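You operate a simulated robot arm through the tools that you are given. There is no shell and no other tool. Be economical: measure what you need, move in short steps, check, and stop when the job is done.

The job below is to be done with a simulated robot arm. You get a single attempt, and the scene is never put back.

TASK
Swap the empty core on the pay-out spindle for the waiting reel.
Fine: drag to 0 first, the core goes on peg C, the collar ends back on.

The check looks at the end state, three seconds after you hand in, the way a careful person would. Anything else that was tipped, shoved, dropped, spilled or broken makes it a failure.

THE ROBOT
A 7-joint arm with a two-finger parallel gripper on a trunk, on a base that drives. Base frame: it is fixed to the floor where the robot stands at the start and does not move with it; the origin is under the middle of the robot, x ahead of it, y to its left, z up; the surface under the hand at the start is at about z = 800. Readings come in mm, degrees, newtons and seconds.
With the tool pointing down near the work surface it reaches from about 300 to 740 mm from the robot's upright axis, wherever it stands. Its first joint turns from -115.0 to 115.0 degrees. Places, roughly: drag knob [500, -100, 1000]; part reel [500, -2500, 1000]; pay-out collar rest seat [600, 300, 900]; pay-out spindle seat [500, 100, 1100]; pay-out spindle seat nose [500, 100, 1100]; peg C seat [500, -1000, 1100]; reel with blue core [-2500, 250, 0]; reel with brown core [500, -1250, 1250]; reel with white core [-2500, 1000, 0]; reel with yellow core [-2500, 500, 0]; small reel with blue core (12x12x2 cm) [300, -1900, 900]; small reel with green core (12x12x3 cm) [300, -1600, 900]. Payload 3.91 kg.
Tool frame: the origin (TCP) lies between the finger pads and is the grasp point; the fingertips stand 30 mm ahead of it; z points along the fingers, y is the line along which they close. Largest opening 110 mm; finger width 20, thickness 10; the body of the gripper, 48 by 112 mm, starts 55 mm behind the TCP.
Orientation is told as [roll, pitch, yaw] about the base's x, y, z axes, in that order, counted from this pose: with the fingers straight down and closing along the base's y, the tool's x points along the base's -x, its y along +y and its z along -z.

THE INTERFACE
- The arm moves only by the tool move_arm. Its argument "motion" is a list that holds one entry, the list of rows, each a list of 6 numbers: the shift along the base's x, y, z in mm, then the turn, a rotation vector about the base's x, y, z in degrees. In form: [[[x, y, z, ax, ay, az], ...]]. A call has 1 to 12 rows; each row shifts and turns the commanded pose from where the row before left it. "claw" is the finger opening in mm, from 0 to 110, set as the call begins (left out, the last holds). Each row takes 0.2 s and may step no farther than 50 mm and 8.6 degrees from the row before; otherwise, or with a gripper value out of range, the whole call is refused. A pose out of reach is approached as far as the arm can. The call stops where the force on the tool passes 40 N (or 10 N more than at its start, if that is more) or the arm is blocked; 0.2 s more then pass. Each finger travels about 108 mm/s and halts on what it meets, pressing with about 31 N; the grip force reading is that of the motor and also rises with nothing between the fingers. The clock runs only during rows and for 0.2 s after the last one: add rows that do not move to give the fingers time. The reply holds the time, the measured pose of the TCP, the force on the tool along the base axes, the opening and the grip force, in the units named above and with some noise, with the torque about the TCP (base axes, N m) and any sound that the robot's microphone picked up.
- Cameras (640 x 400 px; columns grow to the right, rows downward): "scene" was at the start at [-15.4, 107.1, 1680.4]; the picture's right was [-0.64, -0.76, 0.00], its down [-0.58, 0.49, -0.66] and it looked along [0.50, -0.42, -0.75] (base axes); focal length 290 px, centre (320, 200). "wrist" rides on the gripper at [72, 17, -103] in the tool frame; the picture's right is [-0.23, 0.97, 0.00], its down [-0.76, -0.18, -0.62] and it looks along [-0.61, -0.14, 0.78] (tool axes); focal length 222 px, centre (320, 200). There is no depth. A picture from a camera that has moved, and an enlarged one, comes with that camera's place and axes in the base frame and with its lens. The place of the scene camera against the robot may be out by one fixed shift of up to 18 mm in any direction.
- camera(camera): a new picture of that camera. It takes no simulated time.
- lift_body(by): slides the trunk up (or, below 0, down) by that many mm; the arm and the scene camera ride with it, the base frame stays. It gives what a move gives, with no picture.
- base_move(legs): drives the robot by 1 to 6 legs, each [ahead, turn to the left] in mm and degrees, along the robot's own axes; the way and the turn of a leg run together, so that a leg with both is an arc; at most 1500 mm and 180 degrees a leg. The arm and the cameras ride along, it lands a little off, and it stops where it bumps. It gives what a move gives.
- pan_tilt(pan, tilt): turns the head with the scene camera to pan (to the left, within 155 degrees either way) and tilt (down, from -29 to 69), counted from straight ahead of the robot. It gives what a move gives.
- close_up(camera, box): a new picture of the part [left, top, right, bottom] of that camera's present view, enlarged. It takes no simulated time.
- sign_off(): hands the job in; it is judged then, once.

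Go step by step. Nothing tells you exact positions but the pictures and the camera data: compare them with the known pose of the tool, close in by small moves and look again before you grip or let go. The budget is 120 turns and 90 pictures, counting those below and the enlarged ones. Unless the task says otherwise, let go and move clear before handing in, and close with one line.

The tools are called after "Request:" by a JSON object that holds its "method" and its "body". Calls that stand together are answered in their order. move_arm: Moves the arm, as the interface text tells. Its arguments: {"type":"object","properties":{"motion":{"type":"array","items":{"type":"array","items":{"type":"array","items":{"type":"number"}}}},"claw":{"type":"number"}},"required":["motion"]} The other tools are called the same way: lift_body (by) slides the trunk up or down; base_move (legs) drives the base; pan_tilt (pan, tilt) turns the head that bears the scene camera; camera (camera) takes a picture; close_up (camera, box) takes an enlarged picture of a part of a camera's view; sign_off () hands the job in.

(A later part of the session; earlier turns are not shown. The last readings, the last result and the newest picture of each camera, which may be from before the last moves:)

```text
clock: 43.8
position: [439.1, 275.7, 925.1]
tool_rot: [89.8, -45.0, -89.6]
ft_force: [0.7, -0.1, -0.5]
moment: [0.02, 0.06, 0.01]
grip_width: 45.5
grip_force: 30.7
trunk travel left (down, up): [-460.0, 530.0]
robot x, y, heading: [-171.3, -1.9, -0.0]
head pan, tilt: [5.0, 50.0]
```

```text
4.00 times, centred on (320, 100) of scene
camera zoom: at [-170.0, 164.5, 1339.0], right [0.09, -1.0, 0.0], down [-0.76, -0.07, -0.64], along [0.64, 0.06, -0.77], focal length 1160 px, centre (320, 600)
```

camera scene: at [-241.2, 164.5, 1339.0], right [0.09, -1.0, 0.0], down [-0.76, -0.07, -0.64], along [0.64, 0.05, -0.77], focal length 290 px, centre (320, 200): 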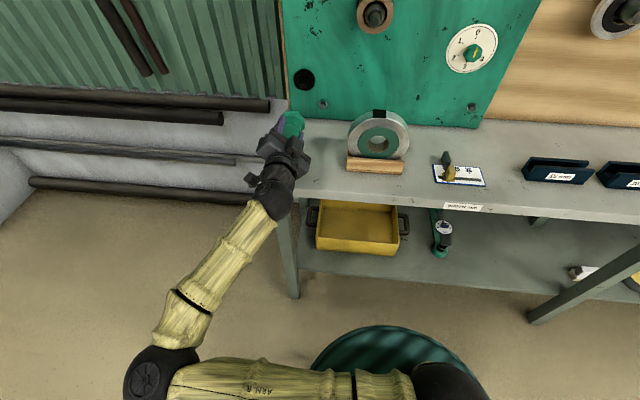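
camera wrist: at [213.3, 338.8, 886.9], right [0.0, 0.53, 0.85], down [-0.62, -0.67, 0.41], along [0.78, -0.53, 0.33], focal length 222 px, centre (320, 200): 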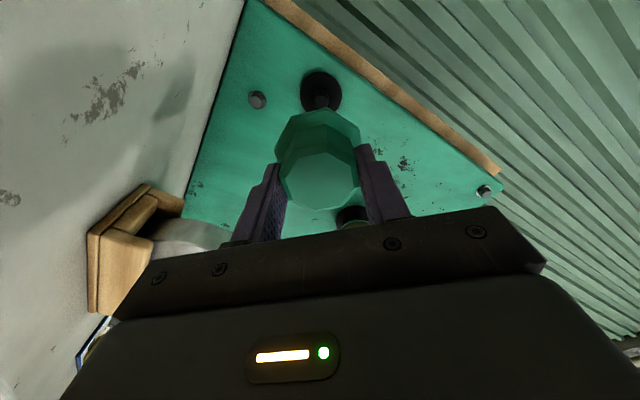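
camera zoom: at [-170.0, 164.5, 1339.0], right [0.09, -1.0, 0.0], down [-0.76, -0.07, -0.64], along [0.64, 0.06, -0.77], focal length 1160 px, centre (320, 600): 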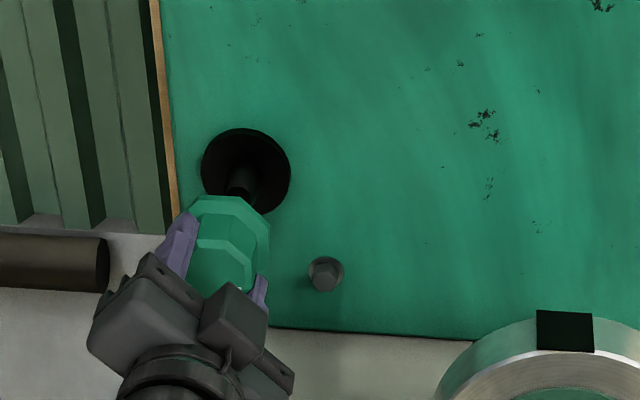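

Request:
{"method": "move_arm", "body": {"motion": [[[8, 0, 0, 0, 0, 0], [8, 0, 0, 0, 0, 0], [8, 0, 0, 0, 0, 0], [0, 0, 0, 0, 0, 0]]]}}

Request:
{"method": "close_up", "body": {"camera": "scene", "box": [240, 50, 400, 150]}}

```text
clock: 44.8
position: [464.2, 276.7, 926.1]
tool_rot: [89.8, -44.9, -89.5]
ft_force: [-0.8, -0.2, -0.6]
moment: [0.02, 0.04, 0.0]
grip_width: 45.3
grip_force: 31.0
trunk travel left (down, up): [-460.0, 530.0]
robot x, y, heading: [-169.2, -2.9, 0.2]
head pan, tilt: [5.0, 50.0]
```

```text
4.00 times, centred on (320, 100) of scene
camera zoom: at [-170.0, 164.5, 1339.0], right [0.09, -1.0, 0.0], down [-0.76, -0.07, -0.64], along [0.64, 0.06, -0.77], focal length 1160 px, centre (320, 600)
```

zoom: 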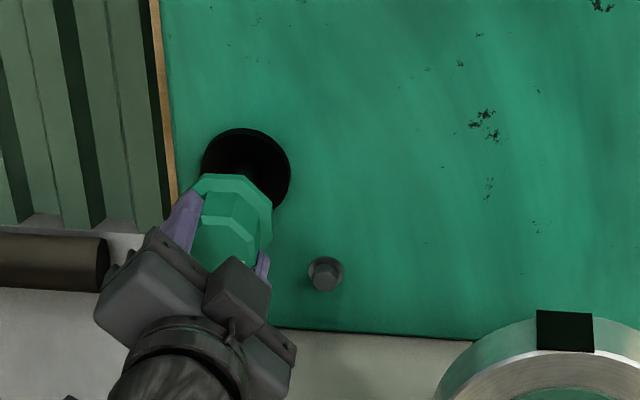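

Request:
{"method": "move_arm", "body": {"motion": [[[6, 0, 0, 0, 0, 0], [6, 0, 0, 0, 0, 0], [6, 0, 0, 0, 0, 0], [6, 0, 0, 0, 0, 0], [0, 0, 0, 0, 0, 0]]]}}

Request:
{"method": "close_up", "body": {"camera": "scene", "box": [240, 50, 400, 150]}}

Request:
{"method": "close_up", "body": {"camera": "wrist", "box": [240, 70, 400, 170]}}

```text
clock: 46.0
position: [485.9, 272.9, 928.6]
tool_rot: [90.1, -44.9, -90.1]
ft_force: [-13.4, -14.2, -0.4]
moment: [0.01, -0.13, -0.74]
grip_width: 45.3
grip_force: 30.7
trunk travel left (down, up): [-460.0, 530.0]
robot x, y, heading: [-170.6, 1.9, -0.1]
head pan, tilt: [5.0, 50.0]
```

```text
4.00 times, centred on (320, 100) of scene
camera zoom: at [-172.2, 162.7, 1339.3], right [0.09, -1.0, 0.0], down [-0.76, -0.07, -0.64], along [0.64, 0.06, -0.77], focal length 1160 px, centre (320, 600)
```

zoom: 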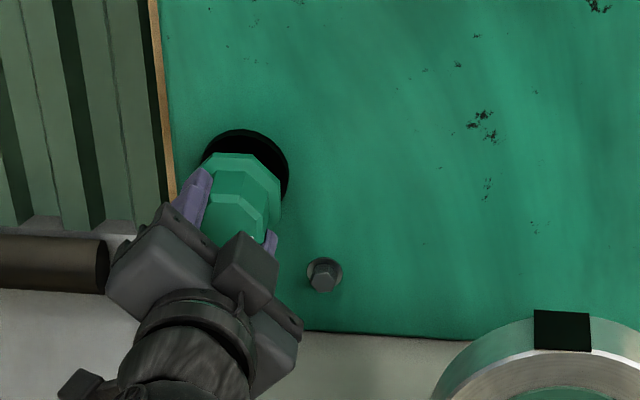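

```text
4.00 times, centred on (320, 120) of wrist
camera zoom: at [382.7, 336.9, 890.1], right [0.0, 0.53, 0.85], down [-0.62, -0.66, 0.41], along [0.78, -0.53, 0.33], focal length 888 px, centre (320, 520)
```

zoom: 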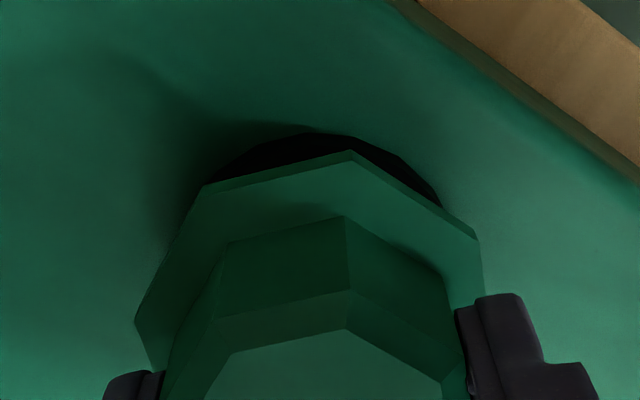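

Near the plate with a light side load; easing sideways and pressing a little more.

Request:
{"method": "move_arm", "body": {"motion": [[[-2, -3, 0, 0, 0, 0], [4, 0, 0, 0, 0, 0], [3, 0, 0, 0, 0, 0], [0, 0, 0, 0, 0, 0]]]}}

Request:
{"method": "close_up", "body": {"camera": "wrist", "box": [240, 70, 400, 170]}}

```text
clock: 47.0
position: [491.7, 273.0, 928.7]
tool_rot: [89.9, -45.0, -89.6]
ft_force: [-2.0, -5.6, 5.1]
moment: [0.05, -0.3, -0.24]
grip_width: 45.3
grip_force: 30.7
trunk travel left (down, up): [-460.0, 530.0]
robot x, y, heading: [-174.3, 0.3, -0.0]
head pan, tilt: [5.0, 50.0]
```

```text
4.00 times, centred on (320, 120) of wrist
camera zoom: at [388.7, 335.2, 889.5], right [0.0, 0.53, 0.85], down [-0.62, -0.67, 0.41], along [0.78, -0.53, 0.33], focal length 888 px, centre (320, 520)
```

zoom: 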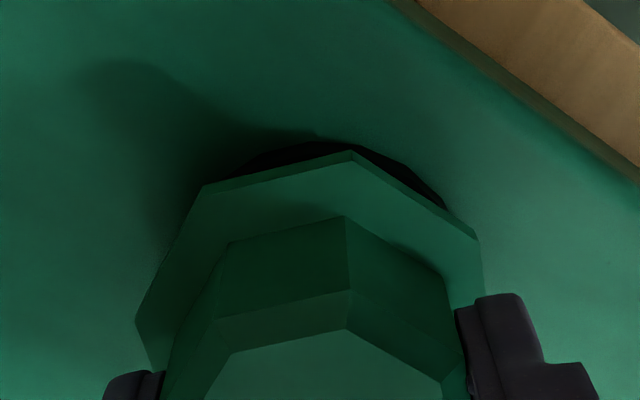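

Request:
{"method": "move_arm", "body": {"motion": [[[3, -1, 1, 0, 0, 0], [4, 0, 0, 0, 0, 0], [4, 0, 0, 0, 0, 0], [4, 0, 0, 0, 0, 0], [0, 0, 0, 0, 0, 0]]]}}

Request:
{"method": "close_up", "body": {"camera": "wrist", "box": [240, 70, 400, 170]}}

```text
clock: 48.2
position: [505.4, 271.7, 928.0]
tool_rot: [89.7, -45.0, -89.6]
ft_force: [-34.8, -5.8, -11.7]
moment: [0.28, 0.33, 0.0]
grip_width: 45.1
grip_force: 31.1
trunk travel left (down, up): [-460.0, 530.0]
robot x, y, heading: [-172.9, 0.5, -0.0]
head pan, tilt: [5.0, 50.0]
```

```text
4.00 times, centred on (320, 120) of wrist
camera zoom: at [401.8, 334.9, 889.8], right [0.0, 0.53, 0.85], down [-0.62, -0.67, 0.42], along [0.79, -0.53, 0.33], focal length 888 px, centre (320, 520)
```

zoom: 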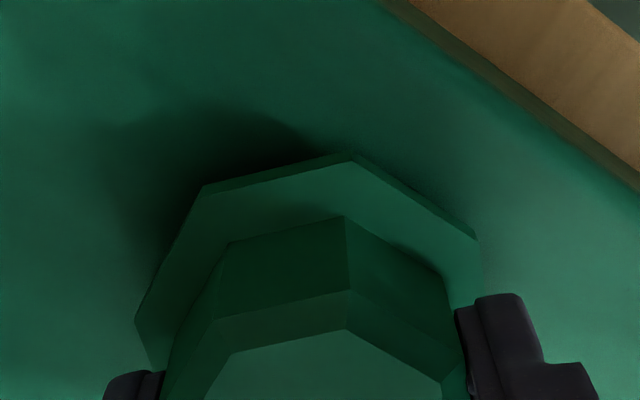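

Fully seated (34 N contact). Releasing and backing straight out.

Request:
{"method": "move_arm", "body": {"motion": [[[-2, 0, 0, 0, 0, 0], [0, 0, 0, 0, 0, 0], [0, 0, 0, 0, 0, 0], [-25, 0, 0, 0, 0, 0], [-40, 0, 0, 0, 0, 0], [-45, 0, 0, 0, 0, 0], [-45, 0, 0, 0, 0, 0], [0, 0, 0, 0, 0, 0]]], "claw": 75}}

Request:
{"method": "camera", "body": {"camera": "wrist"}}

```text
clock: 50.0
position: [350.2, 272.8, 926.7]
tool_rot: [89.8, -45.0, -89.7]
ft_force: [0.8, 0.2, -0.9]
moment: [-0.02, -0.01, -0.01]
grip_width: 74.9
grip_force: 0.1
trunk travel left (down, up): [-460.0, 530.0]
robot x, y, heading: [-169.8, -2.0, -0.2]
head pan, tilt: [5.0, 50.0]
```

```text
46 pictures are left
camera wrist: at [247.8, 334.9, 887.2], right [0.0, 0.53, 0.85], down [-0.62, -0.67, 0.41], along [0.78, -0.53, 0.33], focal length 222 px, centre (320, 200)
```

wrist: 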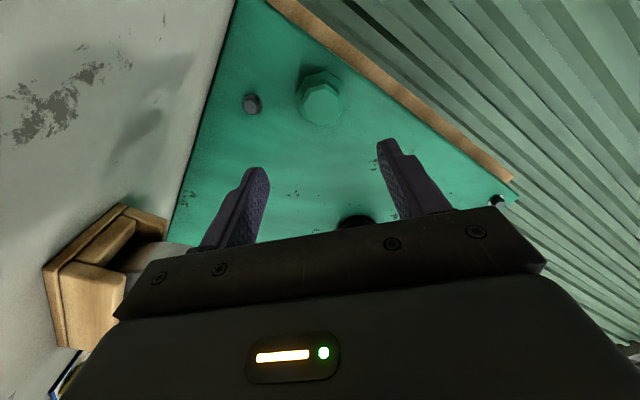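

The collar hangs on the rest. Now up to the spindle to take the core.

Request:
{"method": "base_move", "body": {"legs": [[-70, 0]]}}

Request:
{"method": "lift_body", "body": {"by": 120}}

Request:
{"method": "move_arm", "body": {"motion": [[[0, -20, 8, -8, 0, 0], [0, -20, 8, -8, 0, 0], [0, -20, 8, -8, 0, 0], [0, -20, 8, -8, 0, 0], [0, -20, 8, -8, 0, 0], [0, -20, 8, -5, 0, 0], [0, -20, 8, 0, 0, 0], [0, -20, 8, 0, 0, 0], [20, -8, 10, 0, 0, 0], [0, 0, 0, 0, 0, 0]]], "claw": 110}}

Request:
{"method": "camera", "body": {"camera": "wrist"}}

```text
clock: 51.1
position: [280.4, 273.3, 925.5]
tool_rot: [89.8, -45.0, -89.6]
ft_force: [0.0, 0.0, -0.1]
moment: [0.0, 0.02, -0.01]
grip_width: 74.7
grip_force: 0.1
trunk travel left (down, up): [-460.0, 530.0]
robot x, y, heading: [-236.4, -1.0, -0.0]
head pan, tilt: [5.0, 50.0]
```

```text
clock: 52.6
position: [280.8, 272.5, 1045.9]
tool_rot: [89.9, -45.0, -89.6]
ft_force: [0.1, -0.1, -0.1]
moment: [-0.04, 0.01, 0.01]
grip_width: 75.3
grip_force: 0.0
trunk travel left (down, up): [-580.0, 410.0]
robot x, y, heading: [-242.5, -4.2, -0.1]
head pan, tilt: [5.0, 50.0]
```

```text
clock: 54.8
position: [302.1, 103.3, 1120.0]
tool_rot: [1.6, -89.7, -1.5]
ft_force: [0.0, 0.0, 0.1]
moment: [-0.01, 0.01, -0.01]
grip_width: 110.2
grip_force: 0.0
trunk travel left (down, up): [-580.0, 410.0]
robot x, y, heading: [-244.4, -0.1, 0.2]
head pan, tilt: [5.0, 50.0]
```

```text
45 pictures are left
camera wrist: at [198.3, 120.5, 1048.0], right [0.0, 0.97, 0.23], down [-0.62, -0.18, 0.76], along [0.79, -0.14, 0.6], focal length 222 px, centre (320, 200)
```

wrist: 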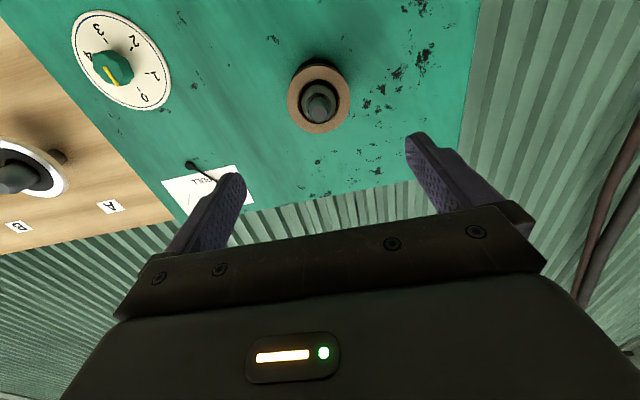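

Request:
{"method": "close_up", "body": {"camera": "wrist", "box": [270, 50, 370, 150]}}

```text
4.00 times, centred on (320, 100) of wrist
camera zoom: at [198.3, 120.5, 1048.0], right [0.0, 0.97, 0.23], down [-0.62, -0.18, 0.76], along [0.79, -0.14, 0.6], focal length 888 px, centre (320, 600)
```

zoom: 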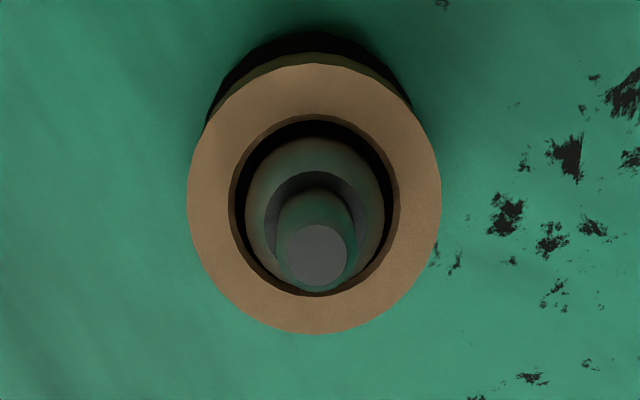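

The core is a ~73 mm ring with its front at x≈470, hanging ~5 mm below the spindle axis. I'll advance and grip it across y.

Request:
{"method": "move_arm", "body": {"motion": [[[40, -1.5, -5, 0, 0, 0], [40, 0, 0, 0, 0, 0], [40, 0, 0, 0, 0, 0], [25, 0, 0, 0, 0, 0], [15, 0, 0, 0, 0, 0], [0, 0, 0, 0, 0, 0]]]}}

Request:
{"method": "camera", "body": {"camera": "wrist"}}

Request:
{"method": "close_up", "body": {"camera": "scene", "box": [280, 20, 440, 120]}}

```text
clock: 56.2
position: [460.4, 102.5, 1114.2]
tool_rot: [1.5, -89.8, -1.2]
ft_force: [0.0, -1.1, -0.1]
moment: [0.0, -0.01, -0.01]
grip_width: 110.1
grip_force: 0.0
trunk travel left (down, up): [-580.0, 410.0]
robot x, y, heading: [-242.8, 3.8, 0.0]
head pan, tilt: [5.0, 50.0]
```

```text
43 pictures are left
camera wrist: at [356.8, 119.6, 1042.6], right [0.0, 0.97, 0.23], down [-0.62, -0.18, 0.76], along [0.79, -0.14, 0.6], focal length 222 px, centre (320, 200)
```

wrist: 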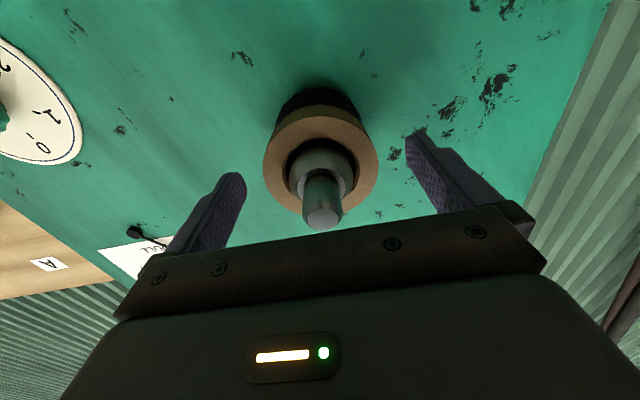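

```text
4.00 times, centred on (360, 70) of scene
camera zoom: at [-241.2, 164.3, 1459.1], right [0.09, -1.0, 0.0], down [-0.76, -0.07, -0.64], along [0.64, 0.06, -0.77], focal length 1160 px, centre (160, 720)
```

zoom: 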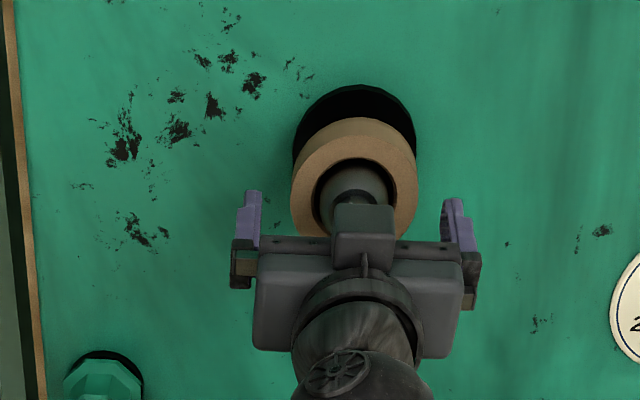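

The core front is closer to x≈490, so I'll advance 20 more (palm still clears the nose tip) and close.

Request:
{"method": "move_arm", "body": {"motion": [[[12, 0, -2, 0, 0, 0], [9, 0, -1, 0, 0, 0], [0, 0, 0, 0, 0, 0]]]}}

Request:
{"method": "move_arm", "body": {"motion": [[[0, 0, 0, 0, 0, 0], [0, 0, 0, 0, 0, 0], [0, 0, 0, 0, 0, 0]]], "claw": 60}}

Request:
{"method": "camera", "body": {"camera": "wrist"}}

```text
clock: 57.0
position: [481.1, 102.6, 1111.5]
tool_rot: [1.6, -89.6, -1.5]
ft_force: [0.8, 0.1, 0.8]
moment: [-0.01, 0.0, 0.01]
grip_width: 109.9
grip_force: 0.1
trunk travel left (down, up): [-580.0, 410.0]
robot x, y, heading: [-243.2, 0.2, -0.0]
head pan, tilt: [5.0, 50.0]
```

```text
clock: 57.8
position: [481.8, 102.2, 1110.9]
tool_rot: [5.7, -89.6, -5.8]
ft_force: [1.5, -4.0, 0.5]
moment: [-0.02, -0.07, -0.9]
grip_width: 77.6
grip_force: 30.5
trunk travel left (down, up): [-580.0, 410.0]
robot x, y, heading: [-244.2, 1.3, -0.0]
head pan, tilt: [5.0, 50.0]
```

```text
41 pictures are left
camera wrist: at [378.2, 118.8, 1040.1], right [0.0, 0.97, 0.23], down [-0.62, -0.18, 0.76], along [0.79, -0.14, 0.6], focal length 222 px, centre (320, 200)
```

wrist: 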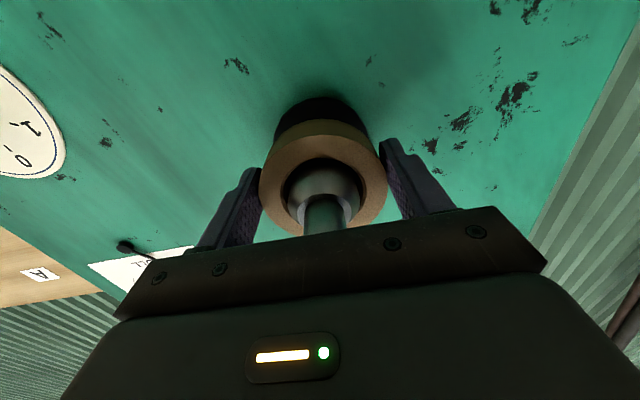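

Core gripped at 77.6 mm. Lift 4 mm to unload it and pull straight out.

Request:
{"method": "move_arm", "body": {"motion": [[[0, 0, 4, 0, 0, 0], [-15, 0, 0, 0, 0, 0], [-20, 0, 0, 0, 0, 0], [-25, 0, 0, 0, 0, 0], [-30, 0, 0, 0, 0, 0], [-30, 0, 0, 0, 0, 0], [-25, 0, 0, 0, 0, 0], [0, 0, 0, 0, 0, 0]]]}}

Request:
{"method": "camera", "body": {"camera": "wrist"}}

```text
clock: 59.6
position: [336.3, 101.7, 1115.8]
tool_rot: [-3.6, -89.6, 3.6]
ft_force: [-0.1, 0.6, -1.0]
moment: [0.01, 0.03, 0.01]
grip_width: 77.7
grip_force: 31.3
trunk travel left (down, up): [-580.0, 410.0]
robot x, y, heading: [-242.8, -3.8, 0.2]
head pan, tilt: [5.0, 50.0]
```

```text
40 pictures are left
camera wrist: at [232.6, 119.1, 1043.9], right [0.0, 0.97, 0.23], down [-0.62, -0.18, 0.76], along [0.79, -0.14, 0.6], focal length 222 px, centre (320, 200)
```

wrist: 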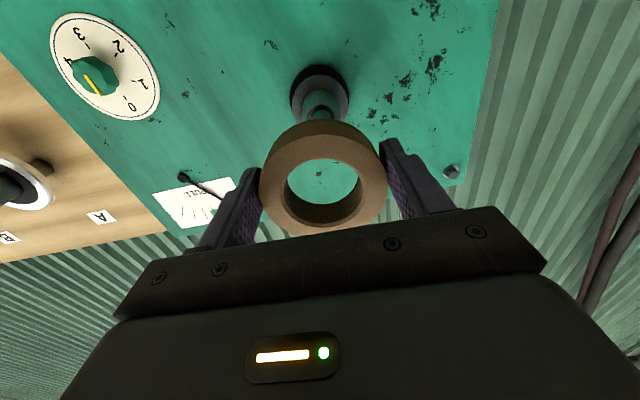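

Core is free. I'll back off, turn right, drive along the bench about 1080 mm, and turn back to face peg C.

Request:
{"method": "base_move", "body": {"legs": [[-150, 0], [0, -90], [1080, 0], [0, 90]]}}

Request:
{"method": "camera", "body": {"camera": "scene"}}

Request:
{"method": "camera", "body": {"camera": "wrist"}}

```text
clock: 78.3
position: [194.2, -969.6, 1115.0]
tool_rot: [-0.2, -89.7, 1.9]
ft_force: [-0.1, -0.2, -1.0]
moment: [-0.01, -0.01, 0.0]
grip_width: 77.5
grip_force: 30.7
trunk travel left (down, up): [-580.0, 410.0]
robot x, y, heading: [-381.6, -1086.0, 1.7]
head pan, tilt: [5.0, 50.0]
```

```text
39 pictures are left
camera scene: at [-384.5, -922.9, 1459.0], right [0.12, -0.99, 0.0], down [-0.76, -0.09, -0.64], along [0.64, 0.07, -0.77], focal length 290 px, centre (320, 200)
```

scene: 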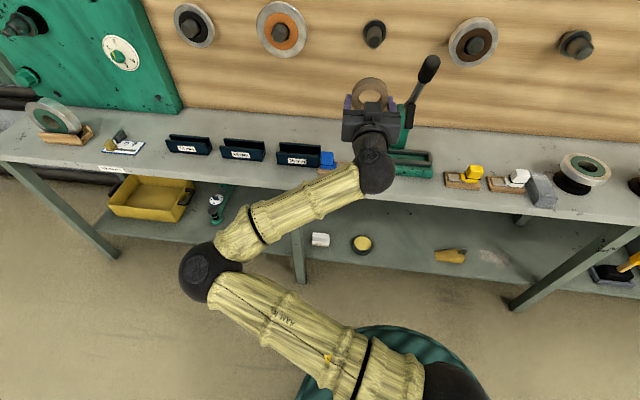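

```text
38 pictures are left
camera wrist: at [90.6, -955.4, 1043.9], right [-0.03, 0.97, 0.23], down [-0.61, -0.2, 0.76], along [0.79, -0.12, 0.6], focal length 222 px, centre (320, 200)
```

wrist: 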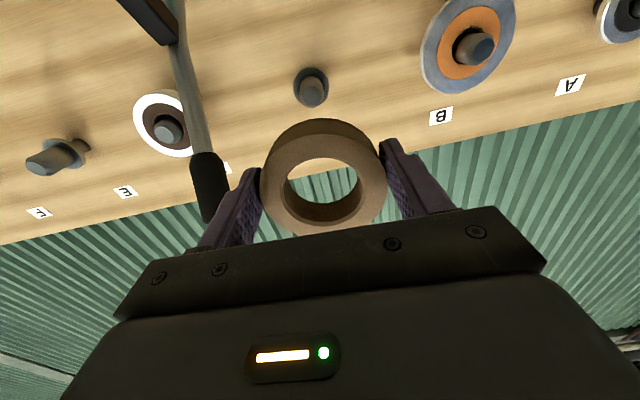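

Peg C (empty) is right ahead; a lever with a black grip stands near (241,-1081,1165), so I must stay left of it. Zooming in on peg C.

Request:
{"method": "move_arm", "body": {"motion": [[[0, 0, 0, 0, 0, -1.8], [0, 0, 0, 0, 0, 0]]]}}

Request:
{"method": "close_up", "body": {"camera": "wrist", "box": [240, 40, 400, 140]}}

Request:
{"method": "close_up", "body": {"camera": "scene", "box": [320, 0, 480, 100]}}

```text
clock: 78.9
position: [194.5, -970.1, 1115.6]
tool_rot: [-0.5, -89.8, 0.4]
ft_force: [0.2, 0.4, -0.8]
moment: [-0.01, 0.02, -0.01]
grip_width: 77.1
grip_force: 30.7
trunk travel left (down, up): [-580.0, 410.0]
robot x, y, heading: [-383.6, -1086.2, 1.8]
head pan, tilt: [5.0, 50.0]
```

```text
4.00 times, centred on (320, 90) of wrist
camera zoom: at [91.1, -952.3, 1043.9], right [0.0, 0.97, 0.23], down [-0.62, -0.18, 0.76], along [0.79, -0.14, 0.6], focal length 888 px, centre (320, 640)
```

zoom: 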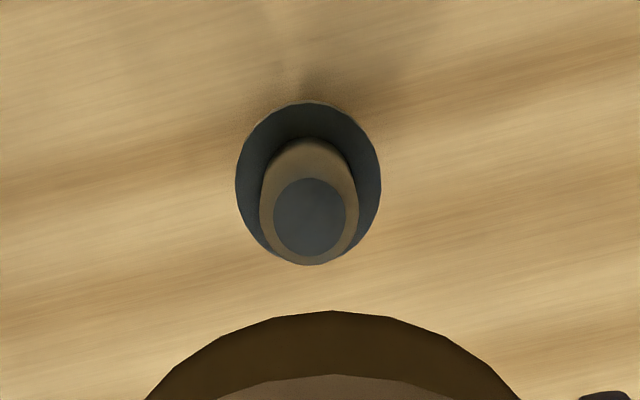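

```text
4.00 times, centred on (400, 50) of scene
camera zoom: at [-384.6, -922.8, 1459.0], right [0.12, -0.99, 0.0], down [-0.76, -0.09, -0.64], along [0.64, 0.07, -0.77], focal length 1160 px, centre (0, 800)
```

zoom: 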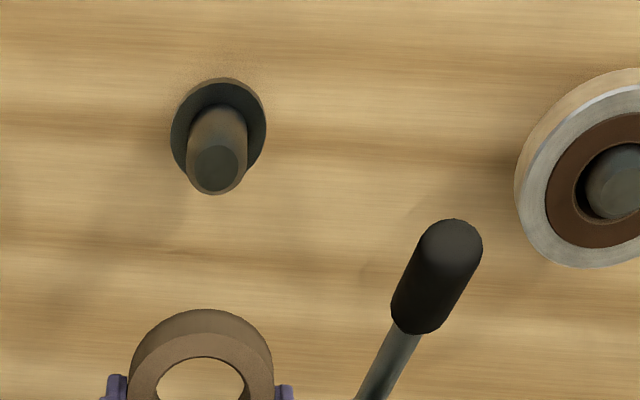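

Peg C's axis is at y≈-976, z≈1127.5 with its tip at x≈475 and its disc at x≈540. I'll drive 150 mm closer and line up.

Request:
{"method": "base_move", "body": {"legs": [[150, 0]]}}

Request:
{"method": "move_arm", "body": {"motion": [[[0, -5, 5, 0, 0, 0], [0, -5, 5, 0, 0, 0], [0, 0, 0, 0, 0, 0]]]}}

Request:
{"method": "camera", "body": {"camera": "wrist"}}

Request:
{"method": "camera", "body": {"camera": "scene"}}

```text
clock: 80.4
position: [343.2, -965.6, 1114.1]
tool_rot: [0.0, -89.7, -0.1]
ft_force: [-0.7, 0.3, -1.5]
moment: [0.03, 0.04, -0.01]
grip_width: 77.4
grip_force: 30.6
trunk travel left (down, up): [-580.0, 410.0]
robot x, y, heading: [-232.8, -1083.8, 1.4]
head pan, tilt: [5.0, 50.0]
```

```text
clock: 81.2
position: [342.2, -975.6, 1124.1]
tool_rot: [1.7, -89.7, -1.9]
ft_force: [-1.1, 0.6, -0.4]
moment: [-0.02, 0.0, 0.01]
grip_width: 77.6
grip_force: 30.9
trunk travel left (down, up): [-580.0, 410.0]
robot x, y, heading: [-234.5, -1084.7, 1.8]
head pan, tilt: [5.0, 50.0]
```

```text
35 pictures are left
camera wrist: at [239.5, -958.9, 1053.9], right [0.0, 0.97, 0.23], down [-0.62, -0.18, 0.76], along [0.78, -0.14, 0.6], focal length 222 px, centre (320, 200)
```

wrist: 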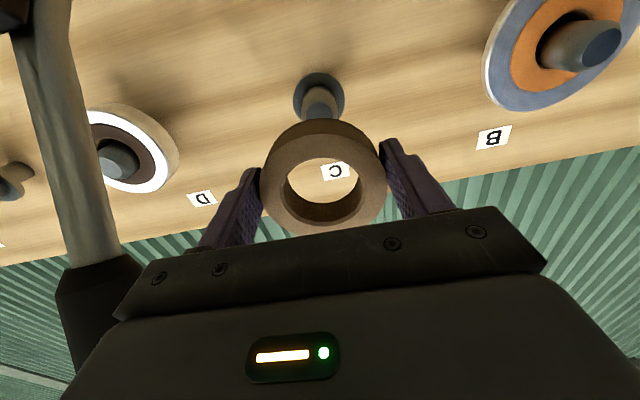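

```text
34 pictures are left
camera scene: at [-236.9, -918.8, 1459.1], right [0.11, -0.99, 0.0], down [-0.76, -0.09, -0.64], along [0.64, 0.07, -0.77], focal length 290 px, centre (320, 200)
```

scene: 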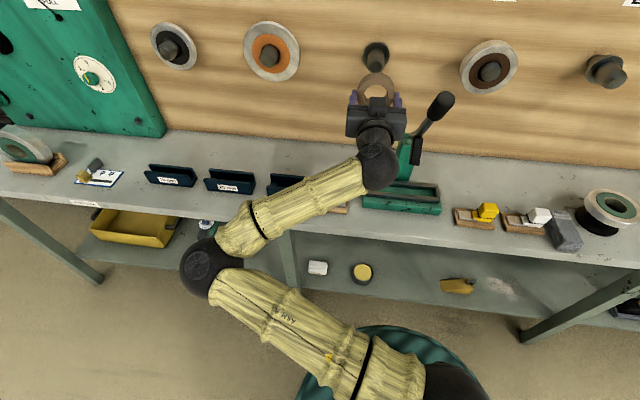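

Aligned: label C visible through the core, peg on the centre line. Advancing just short of the peg tip.

Request:
{"method": "move_arm", "body": {"motion": [[[25, 0, 0, 0, 0, 0], [25, 0, 0, 0, 0, 0], [22, 0, 0, 0, 0, 0], [0, 0, 0, 0, 0, 0]]]}}

Request:
{"method": "close_up", "body": {"camera": "wrist", "box": [240, 60, 400, 240]}}

Request:
{"method": "close_up", "body": {"camera": "scene", "box": [320, 20, 440, 110]}}

```text
clock: 82.2
position: [416.1, -976.3, 1124.5]
tool_rot: [5.0, -89.6, -5.1]
ft_force: [-0.5, 0.2, -1.4]
moment: [-0.03, 0.04, 0.02]
grip_width: 76.9
grip_force: 31.1
trunk travel left (down, up): [-580.0, 410.0]
robot x, y, heading: [-235.7, -1085.8, 1.7]
head pan, tilt: [5.0, 50.0]
```

```text
2.22 times, centred on (320, 150) of wrist
camera zoom: at [311.6, -959.6, 1053.5], right [0.0, 0.97, 0.23], down [-0.62, -0.18, 0.76], along [0.78, -0.14, 0.6], focal length 494 px, centre (320, 311)
```

zoom: 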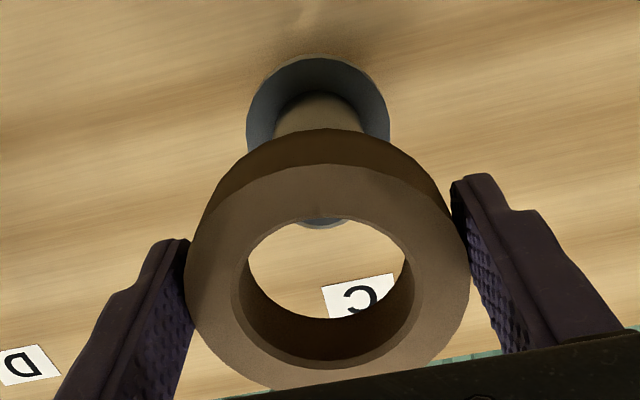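

```text
4.44 times, centred on (380, 65) of scene
camera zoom: at [-236.8, -918.8, 1459.1], right [0.11, -0.99, 0.0], down [-0.76, -0.09, -0.64], along [0.64, 0.07, -0.77], focal length 1289 px, centre (53, 800)
```

zoom: 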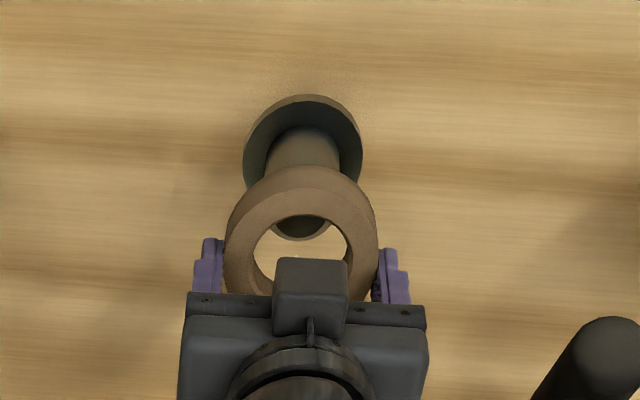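

Both views show the peg tip entering the hole symmetrically. Sliding on.

Request:
{"method": "move_arm", "body": {"motion": [[[10, 0, 0, 0, 0, 0], [10, 0, 0, 0, 0, 0], [10, 0, 0, 0, 0, 0], [10, 0, 0, 0, 0, 0], [0, 0, 0, 0, 0, 0]]]}}

Request:
{"method": "close_up", "body": {"camera": "wrist", "box": [240, 60, 400, 240]}}

```text
clock: 83.4
position: [454.6, -975.9, 1125.9]
tool_rot: [3.2, -89.7, -3.3]
ft_force: [-0.3, 0.3, -1.0]
moment: [0.01, 0.02, -0.01]
grip_width: 77.0
grip_force: 31.1
trunk travel left (down, up): [-580.0, 410.0]
robot x, y, heading: [-231.1, -1083.5, 1.7]
head pan, tilt: [5.0, 50.0]
```

```text
2.22 times, centred on (320, 150) of wrist
camera zoom: at [351.7, -959.1, 1054.5], right [0.0, 0.97, 0.23], down [-0.62, -0.18, 0.77], along [0.79, -0.14, 0.6], focal length 494 px, centre (320, 311)
```

zoom: 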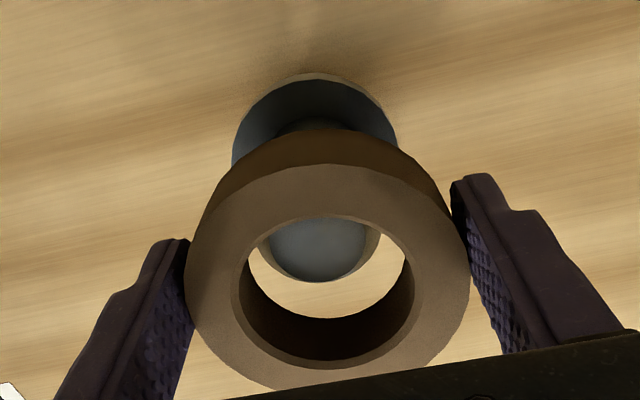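

Request:
{"method": "move_arm", "body": {"motion": [[[10, 0, 0, 0, 0, 0], [10, 0, 0, 0, 0, 0], [8, 0, 0, 0, 0, 0], [5, 0, 0, 0, 0, 0], [5, 0, 0, 0, 0, 0], [5, 0, 0, 0, 0, 0], [0, 0, 0, 0, 0, 0]]]}}

Request:
{"method": "close_up", "body": {"camera": "wrist", "box": [240, 60, 400, 240]}}

```text
clock: 85.0
position: [497.4, -976.4, 1125.3]
tool_rot: [4.6, -89.7, -4.8]
ft_force: [-1.7, -2.1, -4.3]
moment: [0.0, 0.09, -0.05]
grip_width: 77.3
grip_force: 31.0
trunk travel left (down, up): [-580.0, 410.0]
robot x, y, heading: [-234.8, -1084.2, 1.6]
head pan, tilt: [5.0, 50.0]
```

```text
2.22 times, centred on (320, 150) of wrist
camera zoom: at [394.5, -959.2, 1053.2], right [0.0, 0.97, 0.23], down [-0.62, -0.18, 0.76], along [0.78, -0.14, 0.6], focal length 494 px, centre (320, 311)
```

zoom: 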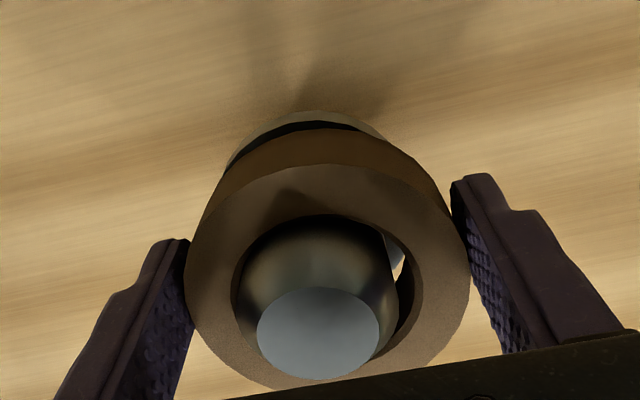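

Request:
{"method": "move_arm", "body": {"motion": [[[4, -1.5, -1, 0, 0, 0], [4, 0, 0, 0, 0, 0], [4, 0, 0, 0, 0, 0], [3, 0, 0, 0, 0, 0], [0, 0, 0, 0, 0, 0]]]}}

Request:
{"method": "close_up", "body": {"camera": "wrist", "box": [240, 60, 400, 240]}}

```text
clock: 86.2
position: [511.1, -978.2, 1124.1]
tool_rot: [2.5, -89.7, -2.8]
ft_force: [1.0, 0.6, -0.6]
moment: [-0.02, 0.02, -0.01]
grip_width: 77.4
grip_force: 31.1
trunk travel left (down, up): [-580.0, 410.0]
robot x, y, heading: [-236.6, -1084.5, 1.9]
head pan, tilt: [5.0, 50.0]
```

```text
2.22 times, centred on (320, 150) of wrist
camera zoom: at [408.5, -960.3, 1052.9], right [0.0, 0.97, 0.23], down [-0.62, -0.18, 0.76], along [0.78, -0.14, 0.6], focal length 494 px, centre (320, 311)
```

zoom: 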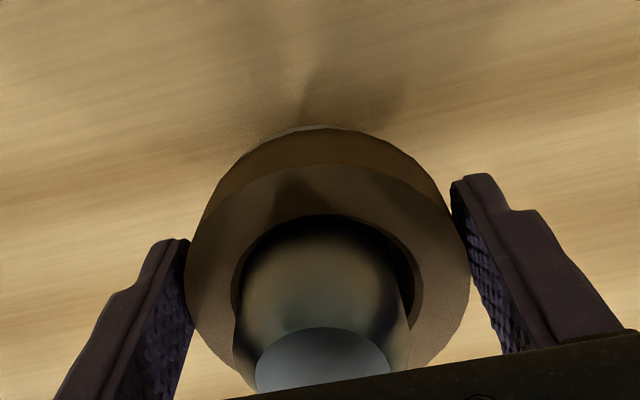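

Request:
{"method": "move_arm", "body": {"motion": [[[3, 0, 0, 0, 0, 0], [3, 0, 0, 0, 0, 0], [3, 0, 0, 0, 0, 0], [0, 0, 0, 0, 0, 0]]]}}

```text
clock: 87.2
position: [516.6, -976.7, 1126.5]
tool_rot: [-9.0, -89.7, 8.8]
ft_force: [-29.7, 3.0, -9.1]
moment: [-0.04, -0.1, -0.41]
grip_width: 77.6
grip_force: 30.6
trunk travel left (down, up): [-580.0, 410.0]
robot x, y, heading: [-235.8, -1084.9, 1.4]
head pan, tilt: [5.0, 50.0]
```

Seated (30 N). Lower slightly, open, and back straight out.

Request:
{"method": "move_arm", "body": {"motion": [[[-1, 0, -2, 0, 0, 0], [0, 0, 0, 0, 0, 0]]]}}

Request:
{"method": "move_arm", "body": {"motion": [[[0, 0, 0, 0, 0, 0], [0, 0, 0, 0, 0, 0], [-20, 0, 0, 0, 0, 0], [-40, 0, 0, 0, 0, 0], [-45, 0, 0, 0, 0, 0], [-45, 0, 0, 0, 0, 0], [0, 0, 0, 0, 0, 0]]], "claw": 100}}

Request:
{"method": "camera", "body": {"camera": "wrist"}}

```text
clock: 87.8
position: [518.0, -977.6, 1124.0]
tool_rot: [7.1, -89.9, -7.1]
ft_force: [-12.3, 1.3, 4.5]
moment: [-0.08, 0.11, -0.22]
grip_width: 77.6
grip_force: 30.9
trunk travel left (down, up): [-580.0, 410.0]
robot x, y, heading: [-233.4, -1085.4, 1.8]
head pan, tilt: [5.0, 50.0]
```

```text
clock: 89.4
position: [371.6, -979.4, 1123.4]
tool_rot: [-3.2, -89.7, 3.0]
ft_force: [0.3, 0.8, -0.8]
moment: [0.03, 0.01, 0.01]
grip_width: 100.3
grip_force: 0.1
trunk travel left (down, up): [-580.0, 410.0]
robot x, y, heading: [-234.8, -1081.9, 1.6]
head pan, tilt: [5.0, 50.0]
```

```text
28 pictures are left
camera wrist: at [268.1, -960.9, 1051.8], right [0.0, 0.97, 0.23], down [-0.62, -0.18, 0.77], along [0.79, -0.14, 0.6], focal length 222 px, centre (320, 200)
```

wrist: 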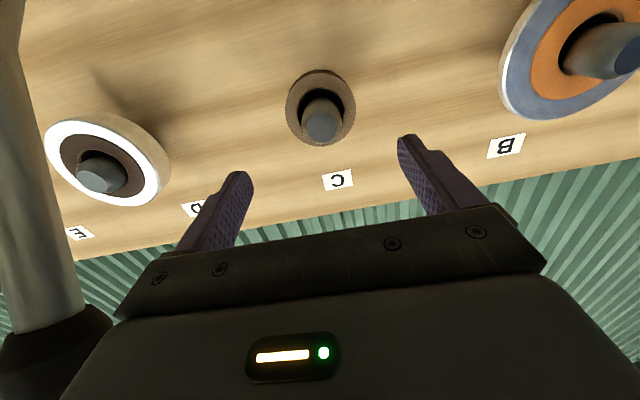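

The core hangs on peg C. Now I'll drive back along the bench to the pay-out machine.

Request:
{"method": "base_move", "body": {"legs": [[-150, 0], [0, -91.6], [-1085, 0], [0, 90]]}}

Request:
{"method": "move_arm", "body": {"motion": [[[0, 0, 10, 0, 8.4, 0], [0, 0, 10, 0, 8.4, 0], [0, 0, 10, 0, 8.4, 0], [0, 0, 10, 0, 8.4, 0], [0, 0, 10, 0, 8.4, 0], [0, 0, 10, 0, 8.4, 0], [0, 0, 10, 0, 8.4, 0], [0, 0, 10, 0, 8.4, 0], [0, 0, 10, 0, 8.4, 0], [0, 0, 10, 0, 8.4, 0], [0, 0, 0, 0, 5.7, 0], [0, 0, 0, 0, 0, 0]]]}}

```text
clock: 108.3
position: [268.7, 58.8, 1123.6]
tool_rot: [0.4, -89.7, -5.8]
ft_force: [-0.6, -0.1, -0.3]
moment: [-0.01, 0.03, -0.02]
grip_width: 100.3
grip_force: 0.0
trunk travel left (down, up): [-580.0, 410.0]
robot x, y, heading: [-340.0, 5.9, -3.4]
head pan, tilt: [5.0, 50.0]
```

```text
clock: 110.9
position: [270.2, 59.2, 1217.1]
tool_rot: [-5.1, -0.8, -0.3]
ft_force: [1.0, 0.3, -0.1]
moment: [0.01, -0.01, 0.0]
grip_width: 99.9
grip_force: 0.0
out of reach, approached as far as the arm can: row 11
trunk travel left (down, up): [-580.0, 410.0]
robot x, y, heading: [-342.0, 8.2, -3.2]
head pan, tilt: [5.0, 50.0]
```

Tool is down again. I'll straighten the base heading, drive closer, and yaw the hand 90° so the fingers close along x.

Request:
{"method": "base_move", "body": {"legs": [[0, 3.3], [120, 0]]}}

Request:
{"method": "move_arm", "body": {"motion": [[[-10, 0, 0, 5, 0.8, 5], [-10, 0, 0, 0, 0, 8.5], [-10, 0, 0, 0, 0, 8.5], [-10, 0, 0, 0, 0, 8.5], [-10, 0, 0, 0, 0, 8.5], [0, 0, 0, 0, 0, 8.5], [0, 0, 0, 0, 0, 8.5], [0, 0, 0, 0, 0, 8.5], [0, 0, 0, 0, 0, 8.5], [0, 0, 0, 0, 0, 8.5], [0, 0, 0, 0, 0, 5.5], [0, 0, 0, 0, 0, 0]]]}}

Request:
{"method": "camera", "body": {"camera": "wrist"}}

Request:
{"method": "camera", "body": {"camera": "scene"}}

```text
clock: 112.8
position: [391.8, 94.1, 1216.9]
tool_rot: [-5.2, -0.8, 3.2]
ft_force: [0.3, -0.5, -0.1]
moment: [-0.01, 0.01, 0.0]
grip_width: 100.0
grip_force: 0.0
trunk travel left (down, up): [-580.0, 410.0]
robot x, y, heading: [-217.7, 7.5, -0.2]
head pan, tilt: [5.0, 50.0]
```

```text
clock: 115.4
position: [341.3, 94.1, 1216.3]
tool_rot: [-0.1, -0.5, 90.2]
ft_force: [1.2, -0.8, -0.7]
moment: [0.0, 0.02, 0.02]
grip_width: 100.1
grip_force: 0.1
trunk travel left (down, up): [-580.0, 410.0]
robot x, y, heading: [-222.4, 8.9, -0.3]
head pan, tilt: [5.0, 50.0]
```

```text
27 pictures are left
camera wrist: at [324.2, 20.9, 1319.9], right [-0.97, 0.22, 0.0], down [0.17, 0.76, 0.63], along [0.14, 0.61, -0.78], focal length 222 px, centre (320, 200)
```

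wrist: 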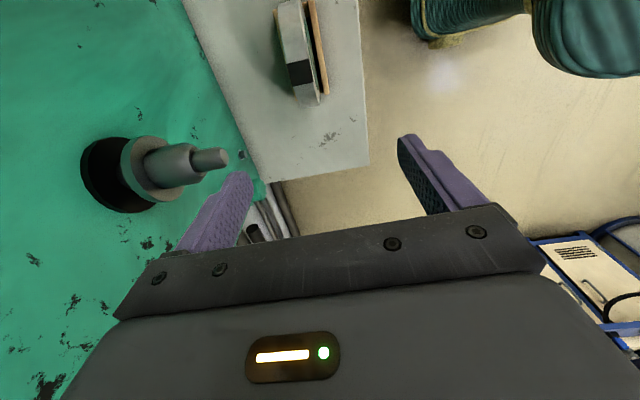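

```text
26 pictures are left
camera scene: at [-215.8, 172.8, 1459.1], right [0.08, -1.0, 0.0], down [-0.76, -0.06, -0.64], along [0.64, 0.05, -0.77], focal length 290 px, centre (320, 200)
```

scene: 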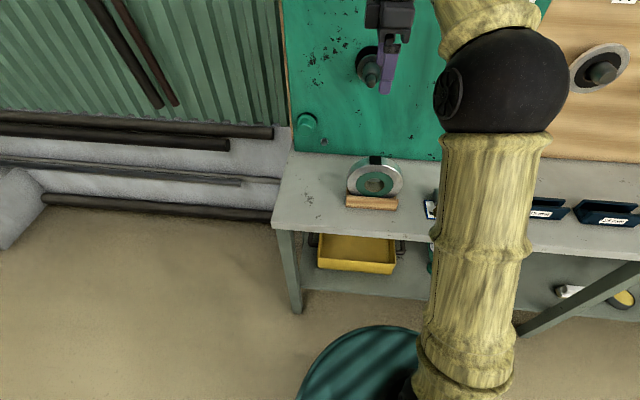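

From here I see the bare spindle and, beyond it, the reel standing in its cradle with its axis along x near (360,67). I'll move above it and look.

Request:
{"method": "move_arm", "body": {"motion": [[[10, -13, -30, 0, 0.5, 0], [9, -13, -30, 0, 0, 0], [0, 0, -30, 0, 0, 0], [0, 0, -30, 0, 0, 0], [0, 0, 0, 0, 0, 0]]], "claw": 80}}

Request:
{"method": "camera", "body": {"camera": "wrist"}}

```text
clock: 116.6
position: [358.8, 70.2, 1096.6]
tool_rot: [0.4, -0.5, 90.1]
ft_force: [0.1, 0.0, -0.7]
moment: [-0.02, -0.04, 0.0]
grip_width: 79.9
grip_force: 0.0
trunk travel left (down, up): [-580.0, 410.0]
robot x, y, heading: [-217.3, 5.9, -0.2]
head pan, tilt: [5.0, 50.0]
```

```text
25 pictures are left
camera wrist: at [343.3, -4.2, 1199.5], right [-0.97, 0.23, 0.01], down [0.18, 0.76, 0.63], along [0.14, 0.61, -0.78], focal length 222 px, centre (320, 200)
```

wrist: 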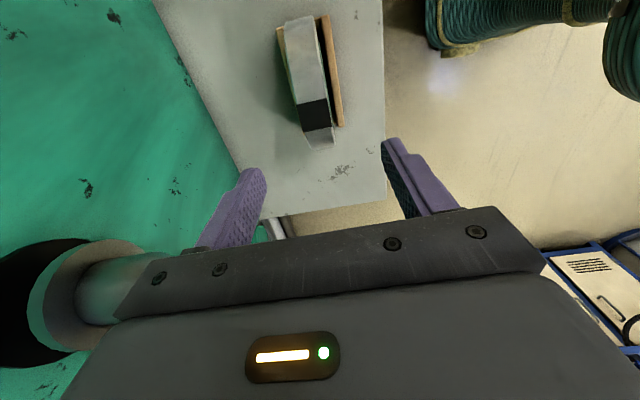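

The reel top is at about (365.5, 70, 951), ~33 mm wide. Descending over it with the fingers straddling.

Request:
{"method": "move_arm", "body": {"motion": [[[6.5, 0, -25, 0, 0.5, 0], [0, 0, -30, 0, 0, 0], [0, 0, -30, 0, 0, 0], [0, 0, -10, 0, 0, 0], [0, 0, 0, 0, 0, 0]]]}}

Request:
{"method": "camera", "body": {"camera": "wrist"}}

```text
clock: 117.8
position: [366.7, 68.6, 1001.3]
tool_rot: [0.9, -0.5, 90.1]
ft_force: [0.1, -0.7, 0.9]
moment: [0.01, -0.02, -0.02]
grip_width: 79.7
grip_force: 0.1
trunk travel left (down, up): [-580.0, 410.0]
robot x, y, heading: [-221.9, 7.9, -0.2]
head pan, tilt: [5.0, 50.0]
```

```text
24 pictures are left
camera wrist: at [351.0, -4.4, 1104.1], right [-0.97, 0.23, 0.02], down [0.19, 0.76, 0.63], along [0.13, 0.61, -0.78], focal length 222 px, centre (320, 200)
```

wrist: 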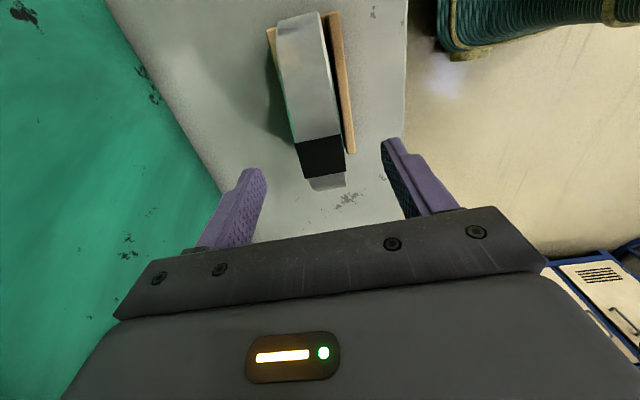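

Aligned over the label. Descending 63 mm, then gripping.

Request:
{"method": "move_arm", "body": {"motion": [[[0, 1, -25, 0, 0.5, 0], [0, 1, -20, 0, 0, 0], [0, 0, -18, 0, 0, 0], [0, 0, 0, 0, 0, 0]]]}}

Request:
{"method": "camera", "body": {"camera": "wrist"}}

```text
clock: 118.8
position: [367.2, 71.7, 937.5]
tool_rot: [1.3, -0.5, 90.2]
ft_force: [0.3, -0.1, 1.0]
moment: [0.01, 0.01, 0.01]
grip_width: 80.0
grip_force: 0.1
trunk travel left (down, up): [-580.0, 410.0]
robot x, y, heading: [-216.8, 8.5, -0.3]
head pan, tilt: [5.0, 50.0]
```

```text
23 pictures are left
camera wrist: at [353.1, -1.9, 1041.2], right [-0.97, 0.23, 0.03], down [0.19, 0.76, 0.63], along [0.12, 0.61, -0.78], focal length 222 px, centre (320, 200)
```

wrist: 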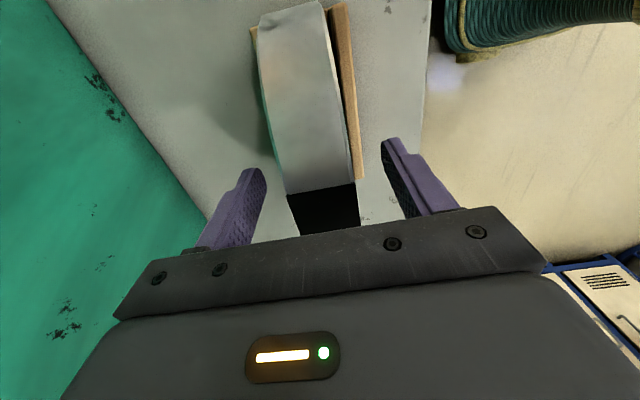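

Request:
{"method": "move_arm", "body": {"motion": [[[0, 0, 0, 0, -1.4, 0], [0, 0, 0, 0, 0, 0]]]}}

Request:
{"method": "move_arm", "body": {"motion": [[[0, 0, 0, 0, 0, 0], [0, 0, 0, 0, 0, 0], [0, 0, 0, 0, 0, 0]]], "claw": 15}}

```text
clock: 119.4
position: [368.0, 70.5, 938.3]
tool_rot: [0.0, -0.5, 90.1]
ft_force: [0.3, 0.4, -0.5]
moment: [0.02, -0.02, 0.01]
grip_width: 80.2
grip_force: 0.0
trunk travel left (down, up): [-580.0, 410.0]
robot x, y, heading: [-221.1, 5.7, -0.5]
head pan, tilt: [5.0, 50.0]
```

```text
clock: 120.2
position: [365.6, 71.5, 938.9]
tool_rot: [0.0, -0.4, 90.1]
ft_force: [-3.1, -0.3, 0.8]
moment: [0.01, 0.25, -0.03]
grip_width: 35.1
grip_force: 31.3
trunk travel left (down, up): [-580.0, 410.0]
robot x, y, heading: [-218.4, 5.1, -0.0]
head pan, tilt: [5.0, 50.0]
```

Gripped at 35 mm. Lifting a little to check weight and hold.

Request:
{"method": "move_arm", "body": {"motion": [[[0, 0, 10, 0, 0, 0], [0, 0, 25, 0, 0, 0], [0, 0, 30, 0, 0, 0], [0, 0, 30, 0, 0, 0], [0, 0, 0, 0, 0, 0]]]}}

Request:
{"method": "camera", "body": {"camera": "scene"}}

```text
clock: 121.4
position: [368.4, 71.2, 1033.7]
tool_rot: [0.0, -0.5, 90.1]
ft_force: [-0.1, 0.8, -12.9]
moment: [0.07, 0.03, -0.01]
grip_width: 35.1
grip_force: 30.9
trunk travel left (down, up): [-580.0, 410.0]
robot x, y, heading: [-216.2, 4.1, -0.2]
head pan, tilt: [5.0, 50.0]
```

```text
22 pictures are left
camera scene: at [-214.6, 172.8, 1459.0], right [0.08, -1.0, 0.0], down [-0.76, -0.06, -0.64], along [0.64, 0.05, -0.77], focal length 290 px, centre (320, 200)
```

scene: 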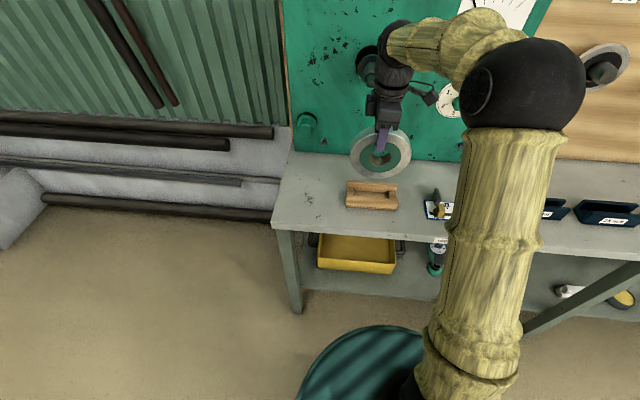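

The reel (about 13 N) is held. I'll zoom to locate its hole relative to the fingers.

Request:
{"method": "close_up", "body": {"camera": "scene", "box": [330, 90, 430, 190]}}

```text
4.00 times, centred on (380, 140) of scene
camera zoom: at [-214.6, 172.8, 1459.0], right [0.08, -1.0, 0.0], down [-0.76, -0.06, -0.64], along [0.64, 0.05, -0.77], focal length 1160 px, centre (80, 440)
```

zoom: 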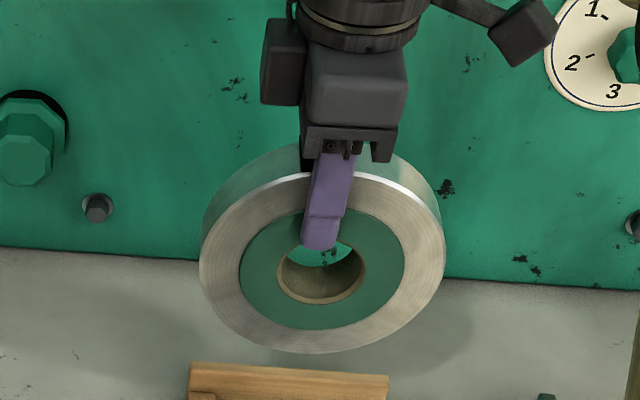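

The reel is ~150 mm across and the fingertips reach almost to its hole, so the back finger would foul the spindle flange. I'll set it back in the cradle and regrip ~19 mm higher.

Request:
{"method": "move_arm", "body": {"motion": [[[0, 0, -30, 0, 0, 0], [0, 0, -30, 0, 0, 0], [0, 0, -20, 0, 0, 0], [0, 0, -8, 0, 0, 0], [0, 0, -4, 0, 0, 0], [0, 0, -2, 0, 0, 0], [0, 0, 0, 0, 0, 0]]]}}

```text
clock: 123.0
position: [366.3, 68.0, 939.0]
tool_rot: [0.0, -0.5, 90.2]
ft_force: [-0.5, 0.8, -11.7]
moment: [0.07, 0.0, 0.01]
grip_width: 35.0
grip_force: 31.4
trunk travel left (down, up): [-580.0, 410.0]
robot x, y, heading: [-217.3, 6.6, -0.3]
head pan, tilt: [5.0, 50.0]
```

Request:
{"method": "move_arm", "body": {"motion": [[[0, 0, -1, 0, 0, 0], [0, 0, -1, 0, 0, 0], [0, 0, 0, 0, 0, 0]]]}}

Request:
{"method": "close_up", "body": {"camera": "scene", "box": [320, 130, 430, 220]}}

```text
clock: 123.8
position: [366.8, 69.5, 937.8]
tool_rot: [-0.1, -0.5, 90.1]
ft_force: [0.7, -0.5, -6.1]
moment: [-0.11, 0.08, -0.01]
grip_width: 34.9
grip_force: 31.5
trunk travel left (down, up): [-580.0, 410.0]
robot x, y, heading: [-218.9, 7.7, -0.3]
head pan, tilt: [5.0, 50.0]
```

```text
4.44 times, centred on (375, 175) of scene
camera zoom: at [-215.2, 172.7, 1459.1], right [0.08, -1.0, 0.0], down [-0.76, -0.06, -0.64], along [0.64, 0.05, -0.77], focal length 1289 px, centre (76, 311)
```

zoom: 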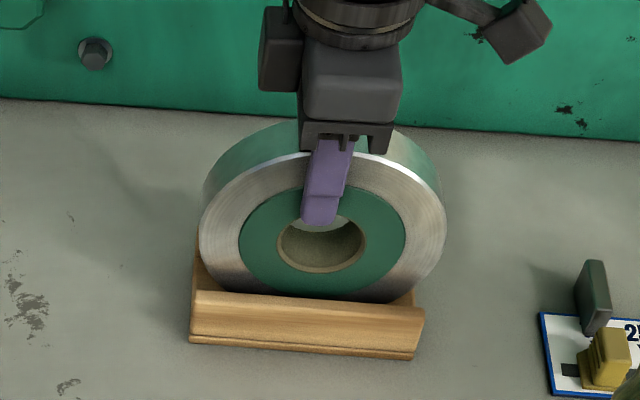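

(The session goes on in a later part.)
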